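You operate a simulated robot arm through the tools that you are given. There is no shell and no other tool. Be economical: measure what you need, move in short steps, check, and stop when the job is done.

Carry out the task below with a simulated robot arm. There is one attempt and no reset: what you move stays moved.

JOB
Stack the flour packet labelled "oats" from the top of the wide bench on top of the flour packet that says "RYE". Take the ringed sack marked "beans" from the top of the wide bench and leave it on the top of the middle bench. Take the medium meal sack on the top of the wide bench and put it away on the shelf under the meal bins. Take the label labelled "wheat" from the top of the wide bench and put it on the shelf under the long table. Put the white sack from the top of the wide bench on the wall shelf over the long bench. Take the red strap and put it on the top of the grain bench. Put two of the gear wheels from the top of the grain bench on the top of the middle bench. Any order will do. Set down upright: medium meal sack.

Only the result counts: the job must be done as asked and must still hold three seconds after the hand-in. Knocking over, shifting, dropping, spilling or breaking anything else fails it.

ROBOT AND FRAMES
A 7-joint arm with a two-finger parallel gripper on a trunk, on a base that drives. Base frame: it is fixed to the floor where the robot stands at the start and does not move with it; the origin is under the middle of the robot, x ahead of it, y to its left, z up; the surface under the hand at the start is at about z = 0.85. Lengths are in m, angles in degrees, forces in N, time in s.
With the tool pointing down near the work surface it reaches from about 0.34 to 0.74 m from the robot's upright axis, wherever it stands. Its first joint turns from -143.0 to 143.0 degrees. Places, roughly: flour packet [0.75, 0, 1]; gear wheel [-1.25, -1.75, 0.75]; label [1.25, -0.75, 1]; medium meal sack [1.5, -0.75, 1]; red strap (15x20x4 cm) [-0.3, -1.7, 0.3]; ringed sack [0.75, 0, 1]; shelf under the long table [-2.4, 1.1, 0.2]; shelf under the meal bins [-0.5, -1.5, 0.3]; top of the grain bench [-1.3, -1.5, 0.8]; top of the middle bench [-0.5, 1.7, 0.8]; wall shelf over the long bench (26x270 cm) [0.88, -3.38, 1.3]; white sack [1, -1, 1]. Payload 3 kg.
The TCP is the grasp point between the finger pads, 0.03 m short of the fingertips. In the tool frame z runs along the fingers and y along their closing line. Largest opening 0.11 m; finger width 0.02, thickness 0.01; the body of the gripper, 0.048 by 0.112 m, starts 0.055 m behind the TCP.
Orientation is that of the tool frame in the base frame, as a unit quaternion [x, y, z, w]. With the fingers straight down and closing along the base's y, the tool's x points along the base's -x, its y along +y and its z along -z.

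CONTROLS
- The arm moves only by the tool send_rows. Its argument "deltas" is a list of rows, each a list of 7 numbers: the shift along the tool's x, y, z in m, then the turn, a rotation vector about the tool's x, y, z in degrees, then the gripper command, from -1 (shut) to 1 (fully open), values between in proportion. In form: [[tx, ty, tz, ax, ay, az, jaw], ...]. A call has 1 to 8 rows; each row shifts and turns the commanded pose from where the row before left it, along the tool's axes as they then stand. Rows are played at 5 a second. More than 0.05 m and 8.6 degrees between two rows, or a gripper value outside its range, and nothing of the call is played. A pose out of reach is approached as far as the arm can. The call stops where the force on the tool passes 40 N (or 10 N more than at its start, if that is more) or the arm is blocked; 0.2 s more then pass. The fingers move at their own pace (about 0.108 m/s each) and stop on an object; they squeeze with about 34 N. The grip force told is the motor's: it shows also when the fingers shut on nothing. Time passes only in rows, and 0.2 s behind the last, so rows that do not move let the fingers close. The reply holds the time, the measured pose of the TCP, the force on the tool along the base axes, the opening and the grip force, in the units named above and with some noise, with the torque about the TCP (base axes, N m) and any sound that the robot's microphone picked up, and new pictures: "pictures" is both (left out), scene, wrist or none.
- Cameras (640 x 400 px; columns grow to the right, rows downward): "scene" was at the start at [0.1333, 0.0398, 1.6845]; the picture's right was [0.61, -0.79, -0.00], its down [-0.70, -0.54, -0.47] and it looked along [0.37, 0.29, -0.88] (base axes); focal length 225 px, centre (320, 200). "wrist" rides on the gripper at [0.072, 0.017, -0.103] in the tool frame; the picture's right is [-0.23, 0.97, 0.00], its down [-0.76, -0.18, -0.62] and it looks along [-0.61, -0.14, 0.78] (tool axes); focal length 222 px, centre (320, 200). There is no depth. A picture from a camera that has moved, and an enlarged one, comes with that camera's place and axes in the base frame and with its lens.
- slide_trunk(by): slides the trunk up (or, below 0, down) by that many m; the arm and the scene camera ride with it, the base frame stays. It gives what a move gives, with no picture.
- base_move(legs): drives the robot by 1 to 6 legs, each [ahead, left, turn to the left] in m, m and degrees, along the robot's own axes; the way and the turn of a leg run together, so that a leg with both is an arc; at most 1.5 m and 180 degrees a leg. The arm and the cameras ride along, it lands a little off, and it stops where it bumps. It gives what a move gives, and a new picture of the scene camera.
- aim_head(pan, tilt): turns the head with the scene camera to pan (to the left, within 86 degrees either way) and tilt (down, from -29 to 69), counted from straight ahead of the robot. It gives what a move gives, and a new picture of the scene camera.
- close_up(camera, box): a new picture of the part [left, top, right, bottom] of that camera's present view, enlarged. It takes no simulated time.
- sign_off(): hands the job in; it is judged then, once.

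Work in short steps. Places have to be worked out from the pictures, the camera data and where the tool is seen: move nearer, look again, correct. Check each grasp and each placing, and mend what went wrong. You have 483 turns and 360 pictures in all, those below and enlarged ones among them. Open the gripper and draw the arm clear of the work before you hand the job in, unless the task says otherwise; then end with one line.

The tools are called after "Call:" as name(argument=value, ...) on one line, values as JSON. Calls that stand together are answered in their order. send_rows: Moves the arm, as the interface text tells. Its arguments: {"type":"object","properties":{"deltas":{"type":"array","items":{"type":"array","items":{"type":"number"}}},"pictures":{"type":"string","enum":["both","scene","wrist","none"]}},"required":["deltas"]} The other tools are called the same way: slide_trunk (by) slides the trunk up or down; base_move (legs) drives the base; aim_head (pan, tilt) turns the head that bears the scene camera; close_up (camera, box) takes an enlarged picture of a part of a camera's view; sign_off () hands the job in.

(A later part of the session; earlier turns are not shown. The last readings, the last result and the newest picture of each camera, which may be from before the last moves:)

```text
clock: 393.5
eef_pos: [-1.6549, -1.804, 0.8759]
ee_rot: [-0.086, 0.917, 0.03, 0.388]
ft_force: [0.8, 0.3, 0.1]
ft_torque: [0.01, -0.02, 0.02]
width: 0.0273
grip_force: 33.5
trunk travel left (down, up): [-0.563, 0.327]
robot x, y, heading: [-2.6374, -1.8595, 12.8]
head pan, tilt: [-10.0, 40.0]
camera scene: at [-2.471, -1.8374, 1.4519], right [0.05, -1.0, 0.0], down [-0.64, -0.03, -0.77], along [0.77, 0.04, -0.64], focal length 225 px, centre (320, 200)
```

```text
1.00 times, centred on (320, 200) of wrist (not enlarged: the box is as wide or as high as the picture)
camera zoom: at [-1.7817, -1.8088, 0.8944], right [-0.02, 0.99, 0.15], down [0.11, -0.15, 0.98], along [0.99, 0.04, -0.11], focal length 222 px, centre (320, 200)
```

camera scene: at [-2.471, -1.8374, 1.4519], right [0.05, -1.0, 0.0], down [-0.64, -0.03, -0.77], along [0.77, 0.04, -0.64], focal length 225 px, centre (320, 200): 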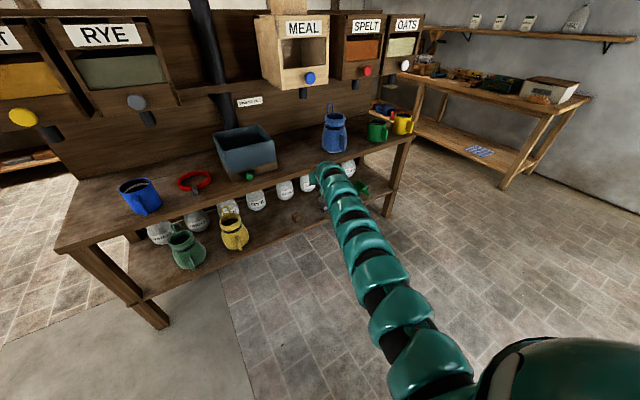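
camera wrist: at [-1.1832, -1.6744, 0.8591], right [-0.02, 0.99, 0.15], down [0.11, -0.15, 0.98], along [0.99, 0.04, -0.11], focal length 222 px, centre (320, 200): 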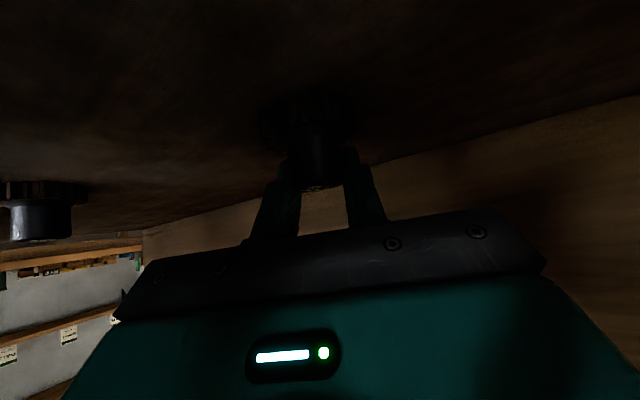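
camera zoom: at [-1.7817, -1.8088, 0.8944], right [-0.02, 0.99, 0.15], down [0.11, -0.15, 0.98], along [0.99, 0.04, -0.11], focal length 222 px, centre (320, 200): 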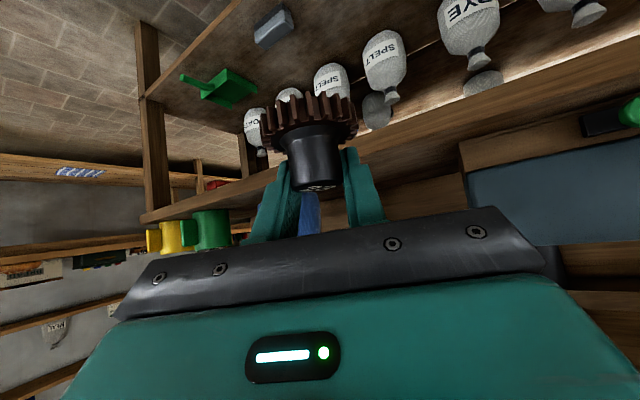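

Gear 23 held. Raise, straighten up, and drive to the middle bench.

Call:
slide_trunk(by=0.32)

Call:
base_move(legs=[[-0.1, 0, 19.7], [0, 1.05, 0], [1.3, 0, 0], [1.0, 0, 0], [0, 0.28, 0]])

Call:
aim_head(pan=0, tilt=45)

Call:
close_up(camera="scene", box=[200, 60, 440, 210])

```text
clock: 396.7
eef_pos: [-1.6546, -1.8029, 1.195]
ee_rot: [-0.086, 0.917, 0.03, 0.388]
ft_force: [-0.1, 0.1, -0.3]
ft_torque: [-0.02, 0.01, 0.01]
width: 0.0273
grip_force: 34.2
trunk travel left (down, up): [-0.883, 0.007]
robot x, y, heading: [-2.6363, -1.86, 12.8]
head pan, tilt: [-10.0, 40.0]
```

```text
clock: 415.3
eef_pos: [-0.7073, 0.9152, 1.196]
ee_rot: [-0.271, 0.88, 0.11, 0.375]
ft_force: [-0.6, -0.5, -0.7]
ft_torque: [0.01, 0.04, -0.01]
width: 0.0273
grip_force: 33.9
trunk travel left (down, up): [-0.883, 0.007]
robot x, y, heading: [-1.5855, 0.4693, 36.2]
head pan, tilt: [-10.0, 40.0]
stopped in leg 5: the robot was blocked; the commanded pose is now the measured one
camera scene: at [-1.4419, 0.5577, 1.7717], right [0.44, -0.9, 0.0], down [-0.58, -0.28, -0.77], along [0.69, 0.34, -0.64], focal length 225 px, centre (320, 200)
```

scene: 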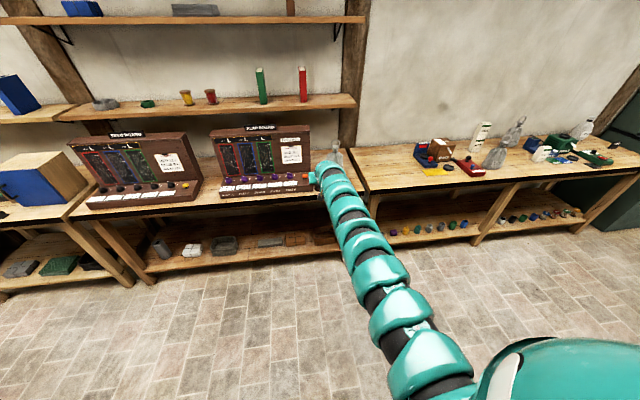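

```text
clock: 416.0
eef_pos: [-0.7077, 0.914, 1.1955]
ee_rot: [-0.271, 0.88, 0.109, 0.374]
ft_force: [0.1, -1.2, -0.5]
ft_torque: [0.02, -0.01, 0.0]
width: 0.0271
grip_force: 33.8
trunk travel left (down, up): [-0.883, 0.007]
robot x, y, heading: [-1.5854, 0.4737, 36.1]
head pan, tilt: [0.0, 45.0]
camera scene: at [-1.4525, 0.5679, 1.7645], right [0.59, -0.81, 0.0], down [-0.57, -0.42, -0.71], along [0.57, 0.42, -0.71], focal length 225 px, centre (320, 200)
```

scene: 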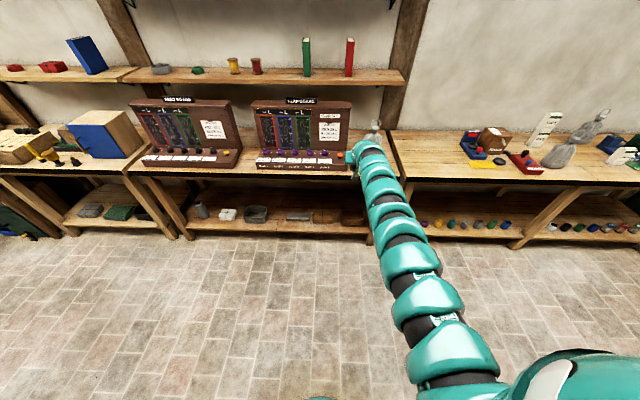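

```text
2.67 times, centred on (320, 135) of scene
camera zoom: at [-1.4525, 0.5679, 1.7645], right [0.59, -0.81, 0.0], down [-0.57, -0.42, -0.71], along [0.57, 0.42, -0.71], focal length 600 px, centre (320, 373)
```

zoom: 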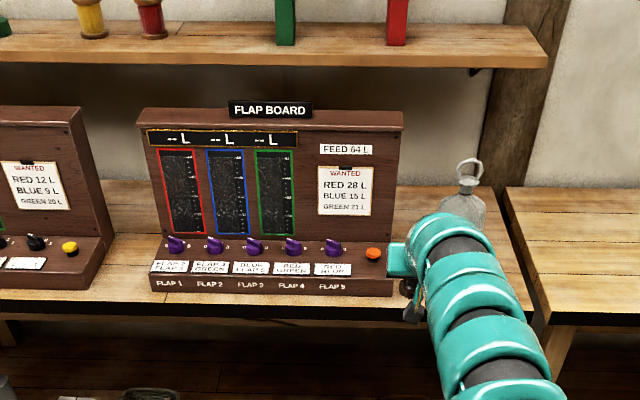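

The base touched the long table on my left, so I'll move right and straighten before going forward, keeping clear of the flap board.

Call:
base_move(legs=[[0, -0.06, 0], [0, 0, -3.4]])

Call:
aim_head(pan=86, tilt=40)

```text
clock: 417.4
eef_pos: [-0.6457, 0.8073, 1.1944]
ee_rot: [-0.245, 0.888, 0.098, 0.377]
ft_force: [-0.1, -0.2, -0.8]
ft_torque: [0.01, 0.0, 0.0]
width: 0.0274
grip_force: 33.8
trunk travel left (down, up): [-0.883, 0.007]
robot x, y, heading: [-1.5489, 0.421, 32.5]
head pan, tilt: [0.0, 45.0]
camera scene: at [-1.4104, 0.5089, 1.7645], right [0.54, -0.84, 0.0], down [-0.6, -0.38, -0.71], along [0.6, 0.38, -0.71], focal length 225 px, centre (320, 200)
```

scene: 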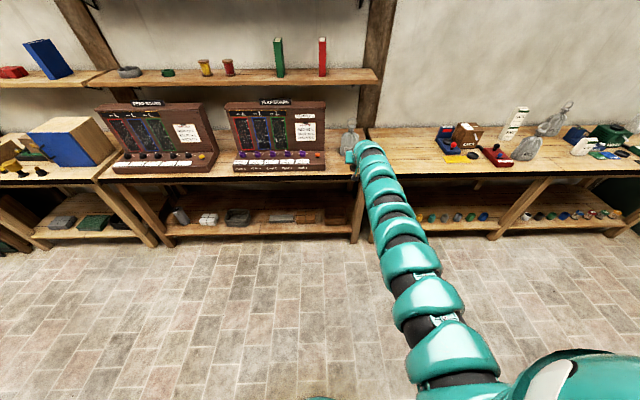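

```text
clock: 419.0
eef_pos: [-0.6454, 0.809, 1.1951]
ee_rot: [-0.244, 0.888, 0.098, 0.377]
ft_force: [0.7, -0.1, -0.3]
ft_torque: [0.02, 0.0, 0.03]
width: 0.0274
grip_force: 33.9
trunk travel left (down, up): [-0.883, 0.007]
robot x, y, heading: [-1.5507, 0.4236, 32.4]
head pan, tilt: [85.9, 40.0]
camera scene: at [-1.5198, 0.541, 1.7718], right [0.88, 0.48, 0.0], down [0.31, -0.57, -0.77], along [-0.36, 0.67, -0.64], focal length 225 px, centre (320, 200)
```

scene: 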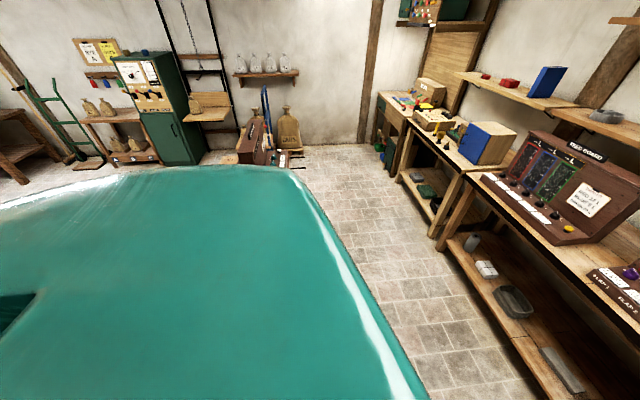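

Call:
base_move(legs=[[0.42, 0.02, 0]])

Call:
slide_trunk(by=-0.24)

Call:
close_up(camera="wrist", box=[0, 0, 640, 400])

```text
clock: 421.6
eef_pos: [-0.2978, 1.0592, 1.1951]
ee_rot: [-0.245, 0.888, 0.097, 0.377]
ft_force: [0.7, 0.1, -1.4]
ft_torque: [0.0, -0.03, 0.01]
width: 0.0272
grip_force: 33.9
trunk travel left (down, up): [-0.883, 0.007]
robot x, y, heading: [-1.1991, 0.6689, 32.8]
head pan, tilt: [85.9, 40.0]
camera scene: at [-1.1698, 0.7885, 1.7717], right [0.88, 0.48, 0.0], down [0.31, -0.56, -0.77], along [-0.37, 0.67, -0.64], focal length 225 px, centre (320, 200)
```

scene: 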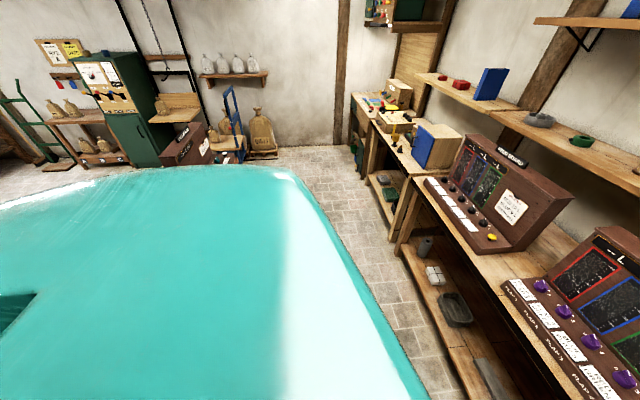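

```text
clock: 424.1
eef_pos: [-0.2979, 1.0587, 0.9557]
ee_rot: [-0.245, 0.888, 0.097, 0.377]
ft_force: [-0.4, -0.3, -1.4]
ft_torque: [0.03, 0.0, 0.01]
width: 0.0272
grip_force: 34.3
trunk travel left (down, up): [-0.643, 0.247]
robot x, y, heading: [-1.1989, 0.6685, 32.7]
head pan, tilt: [85.9, 40.0]
```

```text
1.00 times, centred on (320, 200) of wrist (not enlarged: the box is as wide or as high as the picture)
camera zoom: at [-0.4149, 1.0108, 0.9742], right [-0.36, 0.92, 0.15], down [0.16, -0.1, 0.98], along [0.92, 0.38, -0.11], focal length 222 px, centre (320, 200)
```

zoom: 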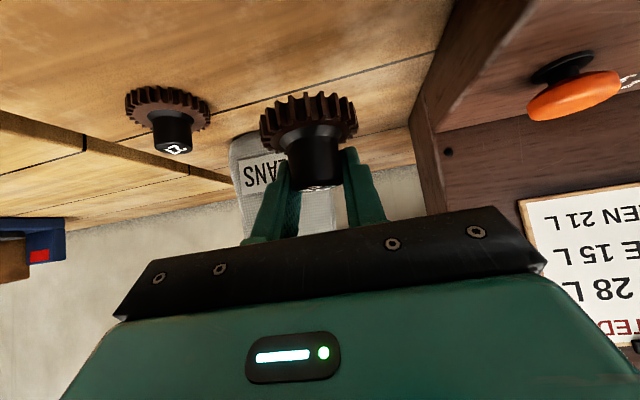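

Call:
send_rows(deltas=[[0.018, 0, 0.0175, 0, 0, 0, -1], [0.018, 0, 0.0175, 0, 0, 0, -1], [0.0036, 0, 0.0035, 0, 0, 0, -1], [0.0036, 0, 0.0035, 0, 0, 0, -1]], pictures="wrist")

```text
clock: 425.1
eef_pos: [-0.3052, 1.055, 0.8949]
ee_rot: [-0.245, 0.888, 0.097, 0.378]
ft_force: [-0.3, 0.8, -0.8]
ft_torque: [-0.01, 0.01, -0.01]
width: 0.027
grip_force: 33.3
out of reach, approached as far as the arm can: row 1
trunk travel left (down, up): [-0.643, 0.247]
robot x, y, heading: [-1.1988, 0.6675, 32.6]
head pan, tilt: [85.9, 40.0]
camera wrist: at [-0.423, 1.0065, 0.9137], right [-0.36, 0.92, 0.15], down [0.16, -0.1, 0.98], along [0.92, 0.38, -0.11], focal length 222 px, centre (320, 200)
```

wrist: 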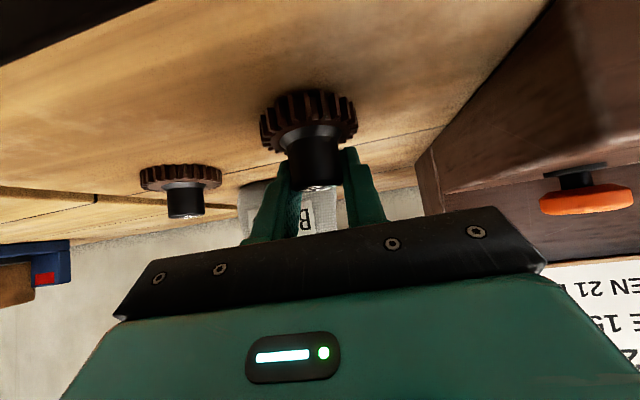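

Call:
send_rows(deltas=[[0.0022, 0, 0.0021, 0, 0, 0, -1], [0.0022, 0, 0.0021, 0, 0, 0, -1], [0.0022, 0, 0.0021, 0, 0, 0, -1]], pictures="none")

```text
clock: 425.9
eef_pos: [-0.3058, 1.0559, 0.893]
ee_rot: [-0.245, 0.888, 0.097, 0.376]
ft_force: [-0.4, -0.6, -0.6]
ft_torque: [0.02, -0.02, 0.02]
width: 0.0271
grip_force: 34.0
out of reach, approached as far as the arm can: row 1, 3
trunk travel left (down, up): [-0.643, 0.247]
robot x, y, heading: [-1.2018, 0.669, 32.7]
head pan, tilt: [85.9, 40.0]
```

The arm is at its limit, so I'll use small trunk steps until contact shows.

Call:
slide_trunk(by=-0.003)

Call:
slide_trunk(by=-0.003)

```text
clock: 426.5
eef_pos: [-0.307, 1.055, 0.8903]
ee_rot: [-0.245, 0.887, 0.098, 0.378]
ft_force: [1.4, -0.2, 1.4]
ft_torque: [0.04, 0.02, -0.01]
width: 0.0273
grip_force: 34.3
trunk travel left (down, up): [-0.64, 0.25]
robot x, y, heading: [-1.1979, 0.6713, 32.6]
head pan, tilt: [85.9, 40.0]
```

```text
clock: 427.0
eef_pos: [-0.3069, 1.0558, 0.8903]
ee_rot: [-0.246, 0.887, 0.1, 0.379]
ft_force: [0.9, 0.6, 11.2]
ft_torque: [0.18, 0.16, -0.02]
width: 0.0274
grip_force: 33.6
trunk travel left (down, up): [-0.637, 0.253]
robot x, y, heading: [-1.2026, 0.6681, 32.7]
head pan, tilt: [85.9, 40.0]
```

Contact at 11 N. Release and retreat.

Call:
send_rows(deltas=[[0, 0, 0, 0, 0, 0, -0.3], [0, 0, 0, 0, 0, 0, 0], [0, 0, 0, 0, 0, 0, 0.2], [0, 0, 0, 0, 0, 0, 0.2], [-0.02, 0, -0.02, 0, 0, 0, 0.2], [-0.03, 0, -0.03, 0, 0, 0, 0.2], [-0.03, 0, -0.03, 0, 0, 0, 0.2]], pictures="wrist")

Call:
base_move(legs=[[-0.25, 0, 0]])

Call:
aim_head(pan=5, tilt=40)

Call:
close_up(camera="scene", box=[220, 60, 460, 210])

```text
clock: 428.6
eef_pos: [-0.309, 1.0546, 1.0006]
ee_rot: [-0.246, 0.888, 0.099, 0.376]
ft_force: [-0.9, -0.7, -0.2]
ft_torque: [0.01, -0.01, -0.01]
width: 0.0661
grip_force: 0.0
trunk travel left (down, up): [-0.637, 0.253]
robot x, y, heading: [-1.2016, 0.6744, 32.9]
head pan, tilt: [85.9, 40.0]
camera wrist: at [-0.4262, 1.0061, 1.019], right [-0.36, 0.92, 0.15], down [0.16, -0.1, 0.98], along [0.92, 0.38, -0.11], focal length 222 px, centre (320, 200)
```

wrist: 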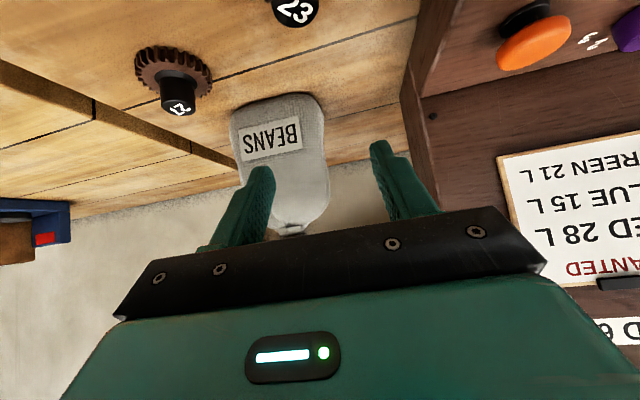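

```text
clock: 430.4
eef_pos: [-0.5185, 0.9207, 0.9999]
ee_rot: [-0.245, 0.887, 0.098, 0.378]
ft_force: [0.0, 0.3, -0.4]
ft_torque: [0.02, -0.01, -0.02]
width: 0.066
grip_force: 0.1
trunk travel left (down, up): [-0.637, 0.253]
robot x, y, heading: [-1.4074, 0.5327, 32.7]
head pan, tilt: [85.9, 40.0]
camera scene: at [-1.3805, 0.6532, 1.5259], right [0.88, 0.48, 0.0], down [0.31, -0.56, -0.77], along [-0.37, 0.67, -0.64], focal length 225 px, centre (320, 200)
```

scene: 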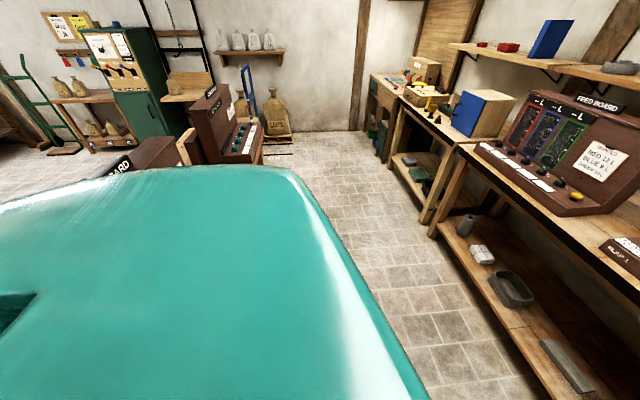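

```text
clock: 431.9
eef_pos: [-0.5179, 0.9215, 1.0002]
ee_rot: [-0.246, 0.888, 0.098, 0.376]
ft_force: [0.7, -1.0, 0.2]
ft_torque: [-0.03, -0.03, 0.03]
width: 0.0661
grip_force: 0.0
trunk travel left (down, up): [-0.637, 0.253]
robot x, y, heading: [-1.4079, 0.5334, 32.7]
head pan, tilt: [5.0, 40.0]
camera scene: at [-1.2715, 0.6313, 1.5258], right [0.61, -0.79, 0.0], down [-0.51, -0.39, -0.77], along [0.61, 0.47, -0.64], focal length 225 px, centre (320, 200)
```

scene: 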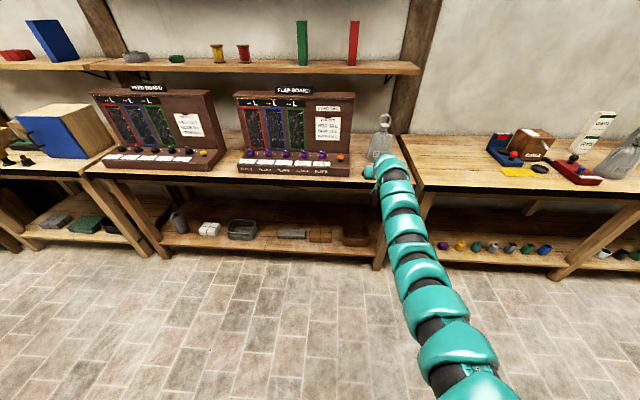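

```text
2.67 times, centred on (340, 135) of scene
camera zoom: at [-1.2715, 0.6313, 1.5258], right [0.61, -0.79, 0.0], down [-0.51, -0.39, -0.77], along [0.61, 0.47, -0.64], focal length 600 px, centre (267, 373)
```

zoom: 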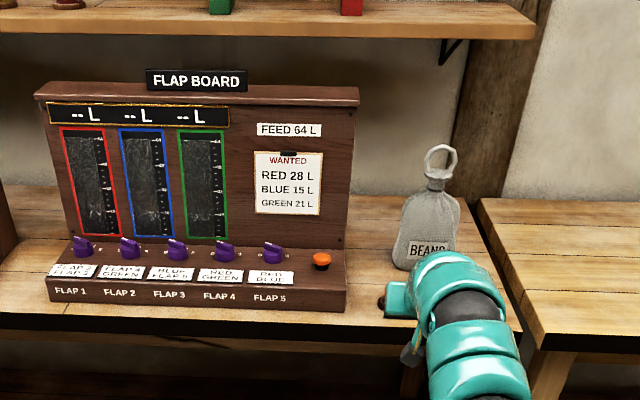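

Both gears are on the middle bench beside BEANS. Next is the WHEAT label. I'll set the tool back to pointing down, draw in, raise, and drive along the aisle to the wide bench's right end.

Call:
send_rows(deltas=[[0.0401, 0, -0.0127, 0, 7.65, 0, 0.5], [0.0415, 0, -0.007, 0, 7.65, 0, 0.5], [0.042, 0, -0.0019, 0, 7.65, 0, 0.5], [0.0419, 0, 0.004, 0, 7.65, 0, 0.5], [0.0409, 0, 0.0097, 0, 7.65, 0, 0.5], [0.0394, 0, 0.0147, 0, 7.65, 0, 0.5]], pictures="none")

Call:
slide_trunk(by=0.25)

Call:
base_move(legs=[[0.35, -0.2, 0], [0, -1.2, 0], [0, -1.2, 0]])

Call:
aim_head(pan=0, tilt=50)

```text
clock: 433.3
eef_pos: [-0.7115, 0.8086, 0.8813]
ee_rot: [-0.266, 0.964, -0.006, 0.002]
ft_force: [-1.0, 0.8, 0.5]
ft_torque: [-0.09, -0.08, 0.0]
width: 0.0825
grip_force: 0.1
trunk travel left (down, up): [-0.637, 0.253]
robot x, y, heading: [-1.4107, 0.5367, 32.9]
head pan, tilt: [5.0, 40.0]
```

```text
clock: 435.9
eef_pos: [-0.7069, 0.8046, 1.1289]
ee_rot: [-0.264, 0.964, -0.005, 0.001]
ft_force: [0.6, 0.3, 0.2]
ft_torque: [0.0, 0.0, -0.02]
width: 0.0822
grip_force: 0.0
trunk travel left (down, up): [-0.887, 0.003]
robot x, y, heading: [-1.4072, 0.533, 32.6]
head pan, tilt: [5.0, 40.0]
```

```text
clock: 449.9
eef_pos: [0.9428, -1.2555, 1.1301]
ee_rot: [-0.264, 0.965, -0.005, 0.001]
ft_force: [0.0, -0.4, -0.6]
ft_torque: [0.01, -0.02, 0.0]
width: 0.0825
grip_force: 0.1
trunk travel left (down, up): [-0.887, 0.003]
robot x, y, heading: [0.2425, -1.5203, 32.8]
head pan, tilt: [5.0, 40.0]
camera scene: at [0.3797, -1.4285, 1.7758], right [0.61, -0.79, 0.0], down [-0.51, -0.39, -0.77], along [0.61, 0.47, -0.64], focal length 225 px, centre (320, 200)
```

scene: 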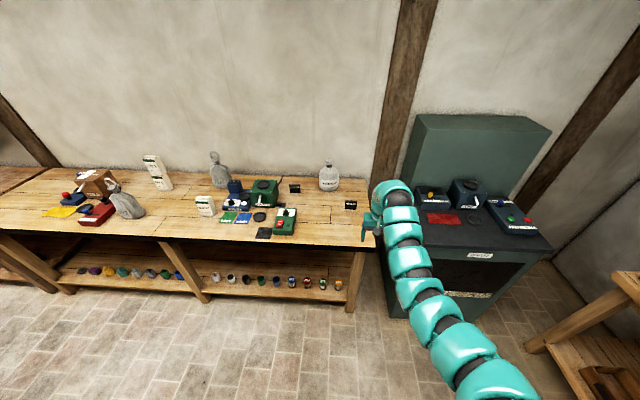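

```text
clock: 450.6
eef_pos: [0.9436, -1.2562, 1.1295]
ee_rot: [-0.263, 0.965, -0.005, 0.002]
ft_force: [-0.3, 0.0, -0.8]
ft_torque: [0.01, 0.03, 0.0]
width: 0.0826
grip_force: 0.2
trunk travel left (down, up): [-0.887, 0.003]
robot x, y, heading: [0.2413, -1.526, 32.6]
head pan, tilt: [0.0, 50.0]
camera scene: at [0.377, -1.4384, 1.7616], right [0.54, -0.84, 0.0], down [-0.64, -0.41, -0.64], along [0.54, 0.35, -0.77], focal length 225 px, centre (320, 200)
```

scene: 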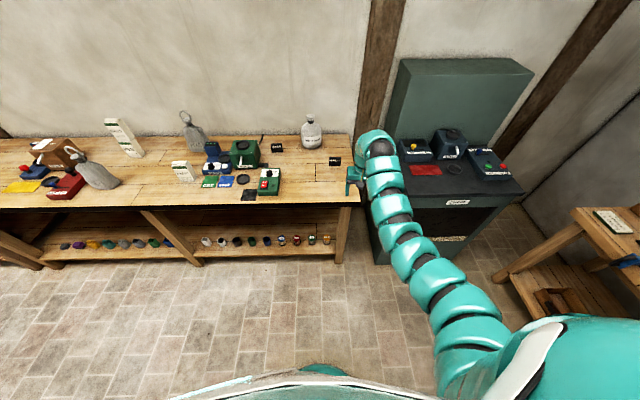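

All the bench items are intact. WHEAT is at about (1.29, -0.94) and MEDIUM at (1.38, -0.73). I'll approach the label.

Call:
base_move(legs=[[0.36, 0.08, 0]])

Call:
close_up(camera="scene", box=[240, 60, 440, 185])

Call:
close_up(camera="wrist", box=[0, 0, 640, 400])

```text
clock: 453.0
eef_pos: [1.2157, -0.9888, 1.1293]
ee_rot: [-0.264, 0.965, -0.005, 0.001]
ft_force: [-0.2, -0.2, 1.3]
ft_torque: [-0.01, -0.03, 0.01]
width: 0.0825
grip_force: 0.0
trunk travel left (down, up): [-0.887, 0.003]
robot x, y, heading: [0.514, -1.2588, 32.5]
head pan, tilt: [0.0, 50.0]
camera scene: at [0.6492, -1.1701, 1.7615], right [0.54, -0.84, 0.0], down [-0.65, -0.41, -0.64], along [0.54, 0.34, -0.77], focal length 225 px, centre (320, 200)
```

scene: 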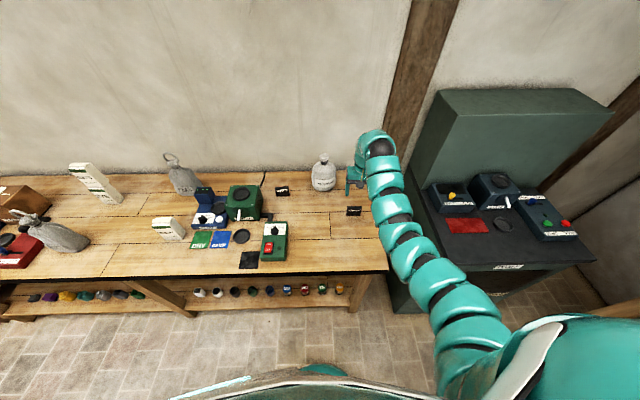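

```text
3.20 times, centred on (340, 122) of scene
camera zoom: at [0.6492, -1.1701, 1.7615], right [0.54, -0.84, 0.0], down [-0.65, -0.41, -0.64], along [0.54, 0.34, -0.77], focal length 720 px, centre (256, 448)
```

zoom: 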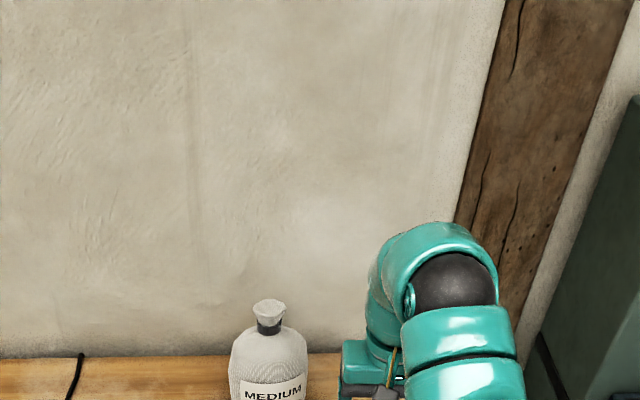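

```text
1.00 times, centred on (320, 200) of wrist (not enlarged: the box is as wide or as high as the picture)
camera zoom: at [1.1437, -1.0095, 1.2317], right [-0.3, 0.95, -0.01], down [0.74, 0.24, 0.62], along [0.6, 0.18, -0.78], focal length 222 px, centre (320, 200)
```

zoom: 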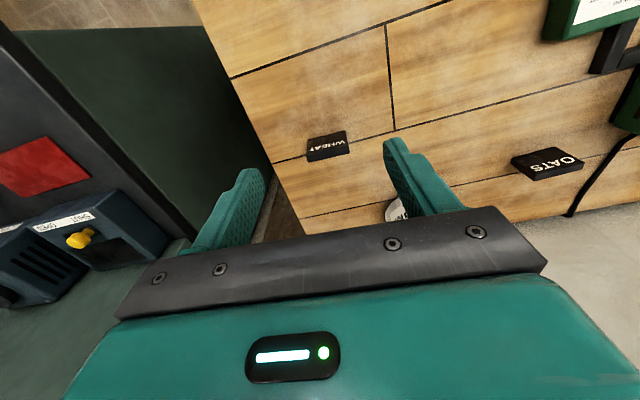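

Call:
close_up(camera="wrist", box=[270, 100, 390, 175])

Call:
close_up(camera="scene", box=[300, 180, 396, 240])

```text
5.33 times, centred on (330, 138) of wrist
camera zoom: at [1.1437, -1.0095, 1.2317], right [-0.3, 0.95, -0.01], down [0.74, 0.24, 0.62], along [0.6, 0.18, -0.78], focal length 1185 px, centre (267, 533)
```

zoom: 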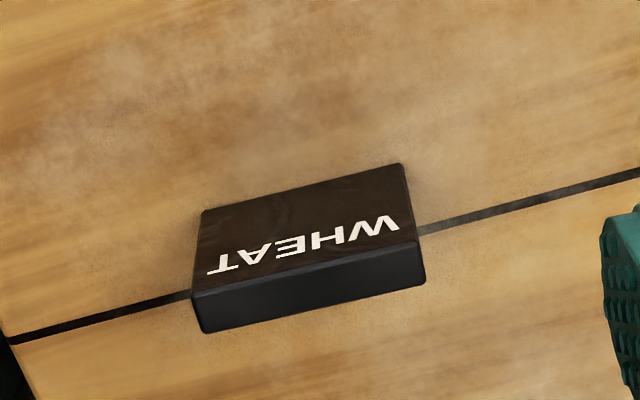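

```text
6.67 times, centred on (348, 210) of scene
camera zoom: at [0.6492, -1.1701, 1.7615], right [0.54, -0.84, 0.0], down [-0.65, -0.41, -0.64], along [0.54, 0.34, -0.77], focal length 1500 px, centre (133, 133)
```

zoom: 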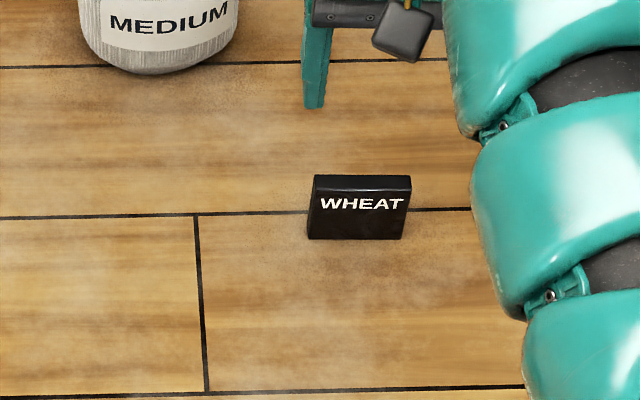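

The label is a standing block about 7 cm wide at (1.305, -0.951), facing me squarely, so I can grip it by its ends with the present orientation. I'll open wide, move over it, and descend partway.

Call:
base_move(legs=[[0.096, -0.016, 0]])

Call:
send_rows(deltas=[[0, 0, 0.045, 0, 0, 0, 0.95], [0, 0, 0.045, 0, 0, 0, 0.95], [0, 0, 0.045, 0, 0, 0, 0.95], [0, 0, 0.025, 0, 0, 0, 0.95]], pictures="wrist")

Call:
close_up(camera="scene", box=[280, 130, 440, 230])

```text
clock: 454.1
eef_pos: [1.3063, -0.9511, 1.1294]
ee_rot: [-0.262, 0.965, -0.005, 0.0]
ft_force: [0.4, 0.0, -1.0]
ft_torque: [-0.01, 0.02, -0.01]
width: 0.0823
grip_force: 0.1
trunk travel left (down, up): [-0.887, 0.003]
robot x, y, heading: [0.6021, -1.216, 32.6]
head pan, tilt: [0.0, 50.0]
camera scene: at [0.7402, -1.132, 1.7615], right [0.54, -0.84, 0.0], down [-0.65, -0.41, -0.64], along [0.54, 0.34, -0.77], focal length 225 px, centre (320, 200)
```

scene: 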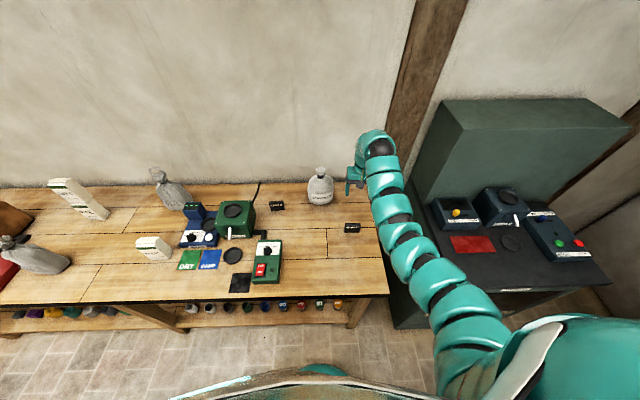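

```text
clock: 455.1
eef_pos: [1.3087, -0.9518, 0.9706]
ee_rot: [-0.262, 0.965, -0.005, 0.001]
ft_force: [0.4, -0.1, 0.0]
ft_torque: [0.01, -0.02, 0.0]
width: 0.1071
grip_force: 0.0
trunk travel left (down, up): [-0.887, 0.003]
robot x, y, heading: [0.6042, -1.218, 32.5]
head pan, tilt: [0.0, 50.0]
camera wrist: at [1.2364, -0.9731, 1.0719], right [-0.3, 0.96, -0.01], down [0.74, 0.24, 0.63], along [0.6, 0.18, -0.78], focal length 222 px, centre (320, 200)
```

wrist: 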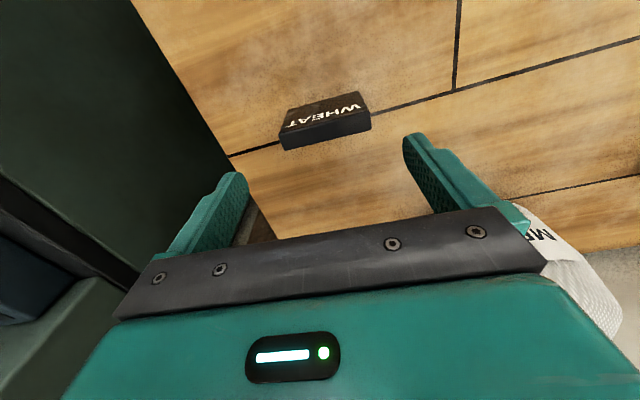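

```text
4.00 times, centred on (360, 180) of scene
camera zoom: at [0.7395, -1.1325, 1.7616], right [0.54, -0.84, 0.0], down [-0.65, -0.41, -0.64], along [0.54, 0.34, -0.77], focal length 900 px, centre (160, 280)
```

zoom: 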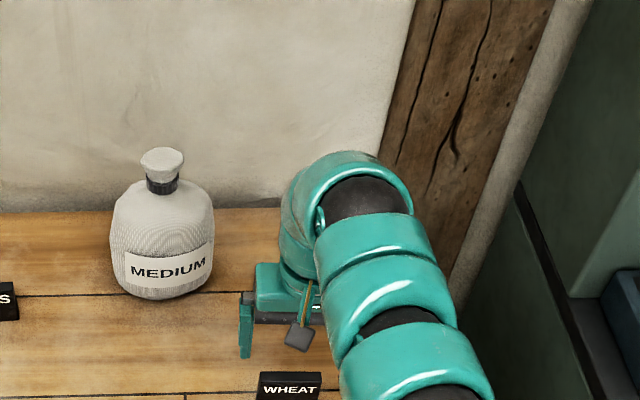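

Label top at (1.300, -0.951), turned about 3° from the jaws. Fine-align, descend to z≈0.885 and close.

Call:
send_rows(deltas=[[0.007, 0.005, 0.03, 0, 0, -3.3, 0.95], [0, 0, 0.03, 0, 0, 0, 0.95], [0, 0, 0.024, 0, 0, 0, 0.95], [0, 0, 0, 0, 0, 0, -1], [0, 0, 0, 0, 0, 0, -1], [0, 0, 0, 0, 0, 0, -1]], pictures="wrist")

```text
clock: 456.6
eef_pos: [1.2952, -0.9538, 0.8888]
ee_rot: [-0.289, 0.957, -0.005, 0.002]
ft_force: [1.4, -0.5, 4.7]
ft_torque: [0.14, 0.04, -0.07]
width: 0.0696
grip_force: 33.9
out of reach, approached as far as the arm can: row 3
trunk travel left (down, up): [-0.887, 0.003]
robot x, y, heading: [0.6009, -1.2195, 32.5]
head pan, tilt: [0.0, 50.0]
camera wrist: at [1.2253, -0.9784, 0.9915], right [-0.35, 0.94, -0.01], down [0.73, 0.28, 0.63], along [0.59, 0.21, -0.78], focal length 222 px, centre (320, 200)
```

wrist: 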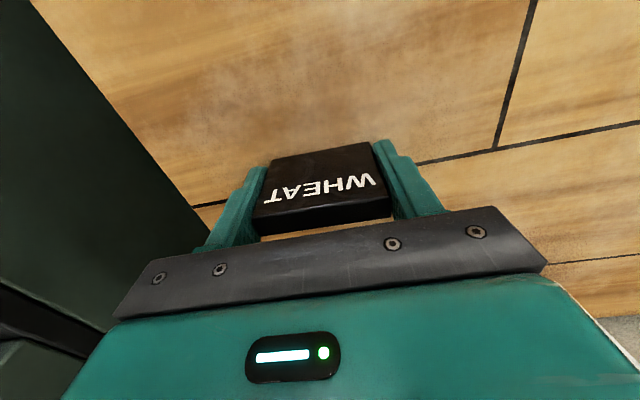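

WHEAT is gripped at 0.070 m. I'll lift, back away, turn to face along the aisle, and drive toward the long table.

Call:
send_rows(deltas=[[0, 0, -0.04, 0, 0, 0, -1], [0, 0, -0.04, 0, 0, 0, -1], [0, 0, -0.04, 0, 0, 0, -1], [-0.01, 0, -0.04, 0, 0, 0, -1], [-0.02, 0, -0.04, 0, 0, 0, -1]], pictures="wrist")

Call:
base_move(legs=[[-0.32, 0, 0], [0, 0, 90]])

Call:
aim_head(pan=0, tilt=25)

```text
clock: 457.8
eef_pos: [1.3171, -0.9353, 1.0872]
ee_rot: [-0.29, 0.957, -0.004, 0.001]
ft_force: [0.9, 0.0, -1.2]
ft_torque: [0.01, 0.0, 0.01]
width: 0.0695
grip_force: 33.9
trunk travel left (down, up): [-0.887, 0.003]
robot x, y, heading: [0.6041, -1.2156, 32.6]
head pan, tilt: [0.0, 50.0]
camera wrist: at [1.2454, -0.9598, 1.1895], right [-0.35, 0.94, -0.01], down [0.73, 0.28, 0.62], along [0.59, 0.21, -0.78], focal length 222 px, centre (320, 200)
```

wrist: 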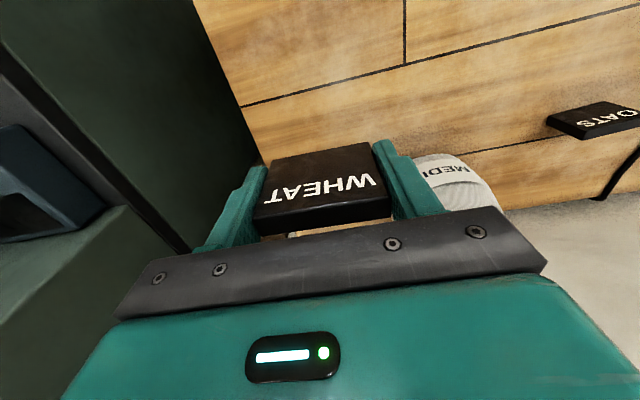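

```text
clock: 463.8
eef_pos: [0.0362, -0.6821, 1.087]
ee_rot: [0.887, -0.462, 0.004, -0.004]
ft_force: [0.2, -0.5, -0.2]
ft_torque: [0.0, 0.03, 0.03]
width: 0.0693
grip_force: 34.0
trunk travel left (down, up): [-0.887, 0.003]
robot x, y, heading: [0.3299, -1.3874, 123.7]
head pan, tilt: [0.0, 50.0]
camera scene: at [0.2494, -1.2565, 1.7616], right [0.83, 0.55, 0.0], down [0.42, -0.64, -0.64], along [-0.36, 0.53, -0.77], focal length 225 px, centre (320, 200)
```

scene: 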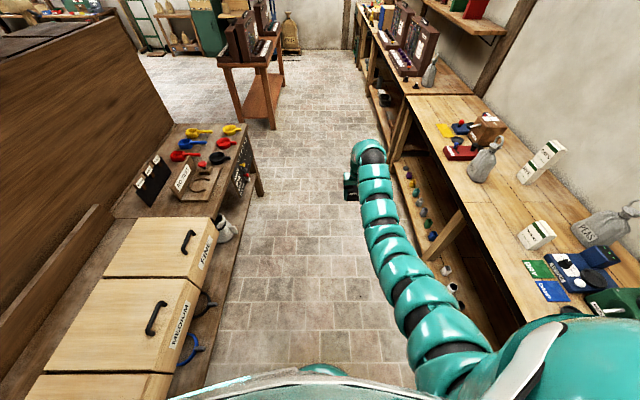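

```text
clock: 464.6
eef_pos: [0.0366, -0.6824, 1.087]
ee_rot: [0.887, -0.462, 0.004, -0.004]
ft_force: [0.1, -0.1, -1.9]
ft_torque: [-0.01, 0.04, -0.01]
width: 0.0696
grip_force: 34.1
trunk travel left (down, up): [-0.887, 0.003]
robot x, y, heading: [0.3345, -1.3879, 123.8]
head pan, tilt: [0.0, 25.0]
camera scene: at [0.2412, -1.2439, 1.799], right [0.83, 0.55, 0.0], down [0.23, -0.35, -0.91], along [-0.5, 0.75, -0.42], focal length 225 px, centre (320, 200)
```

scene: 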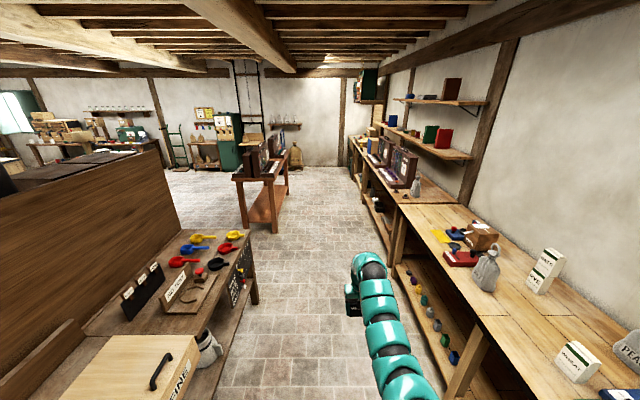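

A clear view of the aisle: the long table's near end has its shelf between legs at s≈1.56. I'll drive forward along the aisle and turn toward that end.

Call:
base_move(legs=[[1.4, 0, -0.7], [0.4, 0.2, 0], [0, 0, 34]])

Call:
aim_head(pan=0, tilt=35)

```text
clock: 475.7
eef_pos: [-1.5243, 0.3821, 1.0874]
ee_rot: [0.988, -0.156, 0.002, -0.005]
ft_force: [0.7, 0.2, -0.6]
ft_torque: [0.0, 0.01, 0.03]
width: 0.0696
grip_force: 34.0
trunk travel left (down, up): [-0.887, 0.003]
robot x, y, heading: [-0.8603, 0.0, 160.7]
head pan, tilt: [0.0, 25.0]
camera scene: at [-1.0226, 0.0557, 1.7991], right [0.33, 0.94, 0.0], down [0.4, -0.14, -0.91], along [-0.86, 0.3, -0.42], focal length 225 px, centre (320, 200)
```

scene: 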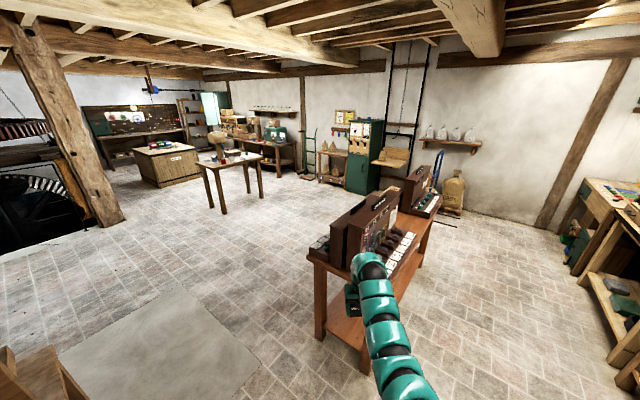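

```text
clock: 476.4
eef_pos: [-1.524, 0.3821, 1.0862]
ee_rot: [0.988, -0.157, 0.0, -0.005]
ft_force: [-0.6, 0.0, -0.7]
ft_torque: [0.0, 0.0, 0.03]
width: 0.0697
grip_force: 33.9
trunk travel left (down, up): [-0.887, 0.003]
robot x, y, heading: [-0.861, -0.0019, 160.6]
head pan, tilt: [0.0, 35.0]
camera scene: at [-1.0185, 0.0547, 1.7834], right [0.33, 0.94, 0.0], down [0.54, -0.19, -0.82], along [-0.77, 0.27, -0.57], focal length 225 px, centre (320, 200)
```

scene: 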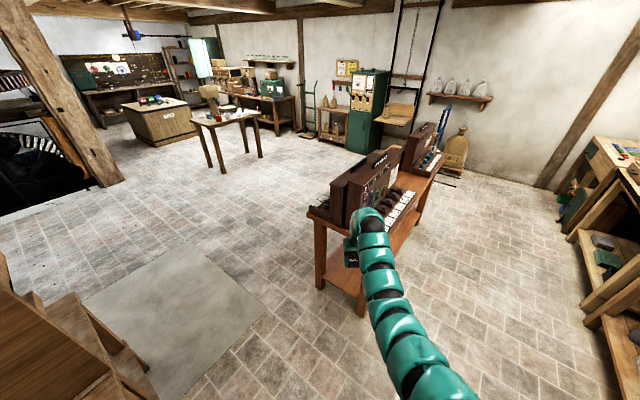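

The table legs are at s≈1.54, perp -1.56 and -1.145. I'll pitch the tool to about 60° here before going low.

Call:
send_rows(deltas=[[-0.02, 0, -0.035, 0, -7, 0, -1], [-0.025, 0, -0.035, 0, -7, 0, -1], [-0.03, 0, -0.03, 0, -7, 0, -1], [-0.035, 0, -0.025, 0, -7, 0, -1], [-0.035, 0, -0.02, 0, -7, 0, -1]], pictures="none")

Call:
send_rows(deltas=[[-0.0115, 0, -0.0164, 0, -7, 0, -1], [-0.0134, 0, -0.0149, 0, -7, 0, -1], [-0.0151, 0, -0.0131, 0, -7, 0, -1], [-0.0166, 0, -0.0112, 0, -4, 0, -1]], pictures="none")

Call:
slide_trunk(by=-0.4)

Call:
slide_trunk(by=-0.4)

Call:
aim_head(pan=0, tilt=25)

```text
clock: 477.6
eef_pos: [-1.629, 0.4161, 1.2654]
ee_rot: [0.942, -0.147, -0.296, -0.052]
ft_force: [0.3, -0.3, -0.2]
ft_torque: [0.01, -0.01, -0.01]
width: 0.0694
grip_force: 34.0
trunk travel left (down, up): [-0.887, 0.003]
robot x, y, heading: [-0.8628, 0.0024, 161.0]
head pan, tilt: [0.0, 35.0]
```

```text
clock: 478.6
eef_pos: [-1.6262, 0.4131, 1.3461]
ee_rot: [0.855, -0.132, -0.495, -0.082]
ft_force: [0.9, 0.0, -0.3]
ft_torque: [0.0, -0.03, -0.02]
width: 0.0695
grip_force: 34.0
trunk travel left (down, up): [-0.887, 0.003]
robot x, y, heading: [-0.8624, 0.0001, 160.6]
head pan, tilt: [0.0, 35.0]
```

```text
clock: 482.4
eef_pos: [-1.6263, 0.4142, 0.9447]
ee_rot: [0.855, -0.133, -0.494, -0.083]
ft_force: [0.4, 0.2, -0.2]
ft_torque: [0.02, -0.06, -0.04]
width: 0.0694
grip_force: 34.7
trunk travel left (down, up): [-0.487, 0.403]
robot x, y, heading: [-0.8627, -0.0023, 160.7]
head pan, tilt: [0.0, 35.0]
```

```text
clock: 486.3
eef_pos: [-1.6262, 0.413, 0.545]
ee_rot: [0.856, -0.133, -0.493, -0.082]
ft_force: [0.2, 0.1, -0.1]
ft_torque: [0.02, 0.03, 0.01]
width: 0.0694
grip_force: 34.2
trunk travel left (down, up): [-0.087, 0.803]
robot x, y, heading: [-0.8604, -0.0023, 160.4]
head pan, tilt: [0.0, 35.0]
```

```text
clock: 487.0
eef_pos: [-1.6254, 0.4137, 0.545]
ee_rot: [0.856, -0.133, -0.493, -0.083]
ft_force: [-0.1, -0.3, -0.5]
ft_torque: [-0.01, 0.0, -0.01]
width: 0.0694
grip_force: 34.3
trunk travel left (down, up): [-0.087, 0.803]
robot x, y, heading: [-0.8628, -0.0, 160.6]
head pan, tilt: [0.0, 25.0]
camera scene: at [-1.0222, 0.0558, 0.999], right [0.33, 0.94, 0.0], down [0.4, -0.14, -0.91], along [-0.85, 0.3, -0.42], focal length 225 px, centre (320, 200)
```

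scene: 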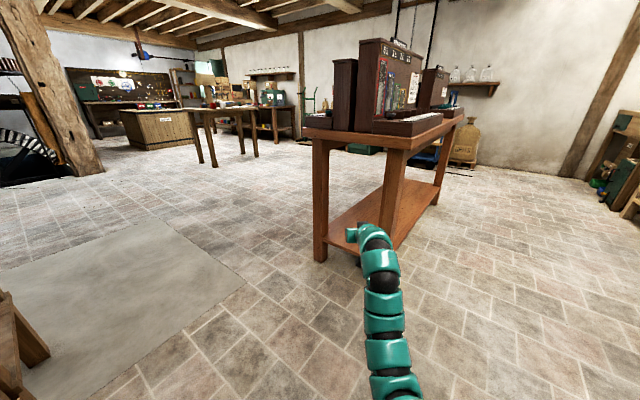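

Shelf height is about 0.19. I'll lower fully, nudge right, and advance halfway.

Call:
slide_trunk(by=-0.087)

Call:
send_rows(deltas=[[0.0343, 0, 0.0206, 0, 0, 0, -1], [0.0343, 0, 0.0206, 0, 0, 0, -1], [0.0343, 0, 0.0206, 0, 0, 0, -1]], pictures="none")

Call:
base_move(legs=[[0, -0.06, 0], [0.25, 0, 0]])

Call:
close_up(camera="wrist", box=[0, 0, 640, 400])

```text
clock: 488.2
eef_pos: [-1.6253, 0.4137, 0.4573]
ee_rot: [0.856, -0.133, -0.492, -0.082]
ft_force: [0.1, 0.6, -0.5]
ft_torque: [0.0, 0.0, 0.01]
width: 0.0695
grip_force: 34.3
trunk travel left (down, up): [0.0, 0.89]
robot x, y, heading: [-0.8664, -0.0003, 160.3]
head pan, tilt: [0.0, 25.0]
```

```text
clock: 489.0
eef_pos: [-1.6229, 0.415, 0.3376]
ee_rot: [0.855, -0.133, -0.494, -0.083]
ft_force: [-0.8, -0.8, -1.2]
ft_torque: [-0.04, -0.03, 0.0]
width: 0.0694
grip_force: 33.9
trunk travel left (down, up): [0.0, 0.89]
robot x, y, heading: [-0.8665, -0.0013, 160.6]
head pan, tilt: [0.0, 25.0]
```

```text
clock: 491.4
eef_pos: [-1.8378, 0.5582, 0.338]
ee_rot: [0.856, -0.135, -0.492, -0.084]
ft_force: [0.3, -0.1, -0.2]
ft_torque: [0.02, -0.03, -0.05]
width: 0.0694
grip_force: 33.8
trunk travel left (down, up): [0.0, 0.89]
robot x, y, heading: [-1.0795, 0.1386, 160.6]
head pan, tilt: [0.0, 25.0]
camera scene: at [-1.2379, 0.1962, 0.9121], right [0.33, 0.94, 0.0], down [0.4, -0.14, -0.91], along [-0.85, 0.3, -0.42], focal length 225 px, centre (320, 200)
```

scene: 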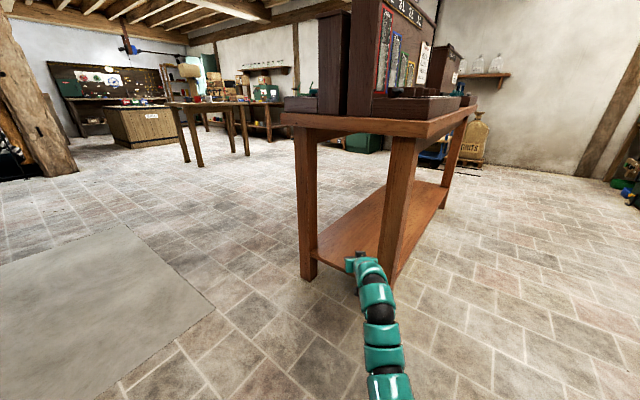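

```text
1.00 times, centred on (320, 200) of wrist (not enlarged: the box is as wide or as high as the picture)
camera zoom: at [-1.7245, 0.5024, 0.3255], right [-0.41, -0.89, 0.19], down [0.2, 0.11, 0.97], along [-0.89, 0.44, 0.14], focal length 222 px, centre (320, 200)
```

zoom: 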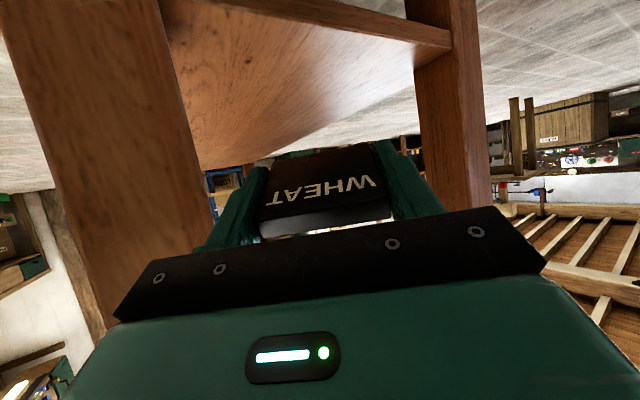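

The hand is lined up between the legs. Forward 0.27, then lower to contact.

Call:
base_move(legs=[[0.27, 0, 0]])

Call:
send_rows(deltas=[[0.0214, 0, 0.0129, 0, 0, 0, -1], [0.0214, 0, 0.0129, 0, 0, 0, -1], [0.0129, 0, 0.0077, 0, 0, 0, -1]], pictures="both")

```text
clock: 493.3
eef_pos: [-2.09, 0.644, 0.3384]
ee_rot: [0.855, -0.133, -0.493, -0.083]
ft_force: [0.9, -0.1, -0.7]
ft_torque: [-0.05, 0.0, -0.01]
width: 0.0697
grip_force: 33.7
trunk travel left (down, up): [0.0, 0.89]
robot x, y, heading: [-1.3275, 0.228, 160.8]
head pan, tilt: [0.0, 25.0]
camera scene: at [-1.4897, 0.2844, 0.9121], right [0.33, 0.94, 0.0], down [0.4, -0.14, -0.91], along [-0.86, 0.3, -0.42], focal length 225 px, centre (320, 200)
```

scene: 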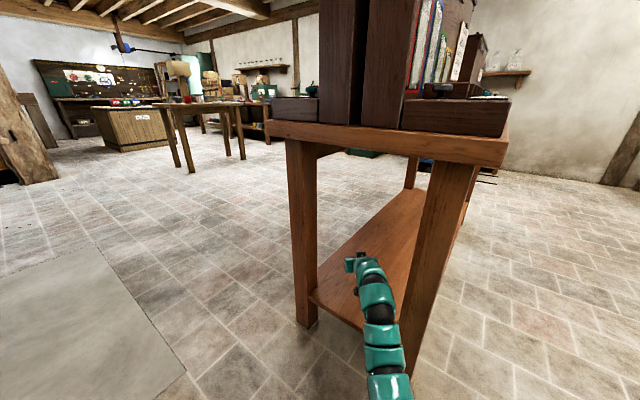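

```text
clock: 494.1
eef_pos: [-2.0919, 0.644, 0.2747]
ee_rot: [0.855, -0.134, -0.493, -0.083]
ft_force: [0.0, 0.2, -0.3]
ft_torque: [0.0, 0.0, -0.01]
width: 0.0694
grip_force: 34.0
trunk travel left (down, up): [0.0, 0.89]
robot x, y, heading: [-1.3308, 0.224, 160.4]
head pan, tilt: [0.0, 25.0]
camera scene: at [-1.4896, 0.2844, 0.9121], right [0.33, 0.94, 0.0], down [0.4, -0.14, -0.91], along [-0.86, 0.3, -0.42], focal length 225 px, centre (320, 200)
camera wrist: at [-1.977, 0.5895, 0.2611], right [-0.41, -0.89, 0.19], down [0.2, 0.11, 0.97], along [-0.89, 0.44, 0.14], focal length 222 px, centre (320, 200)
```

scene: 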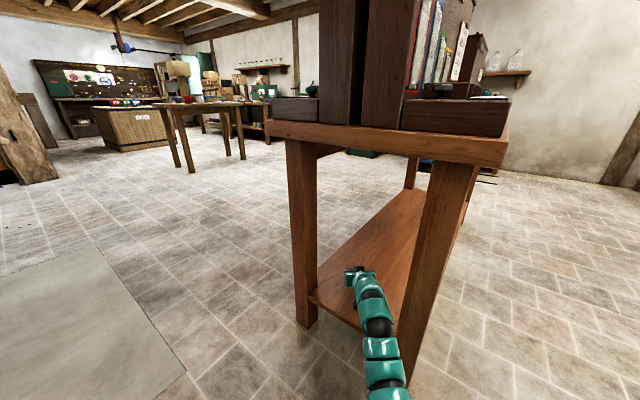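
wrist: 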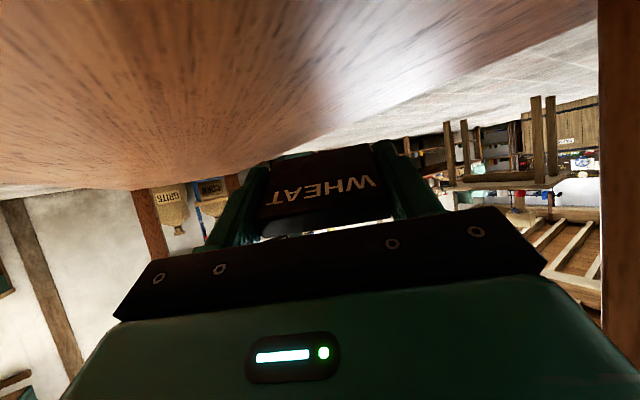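

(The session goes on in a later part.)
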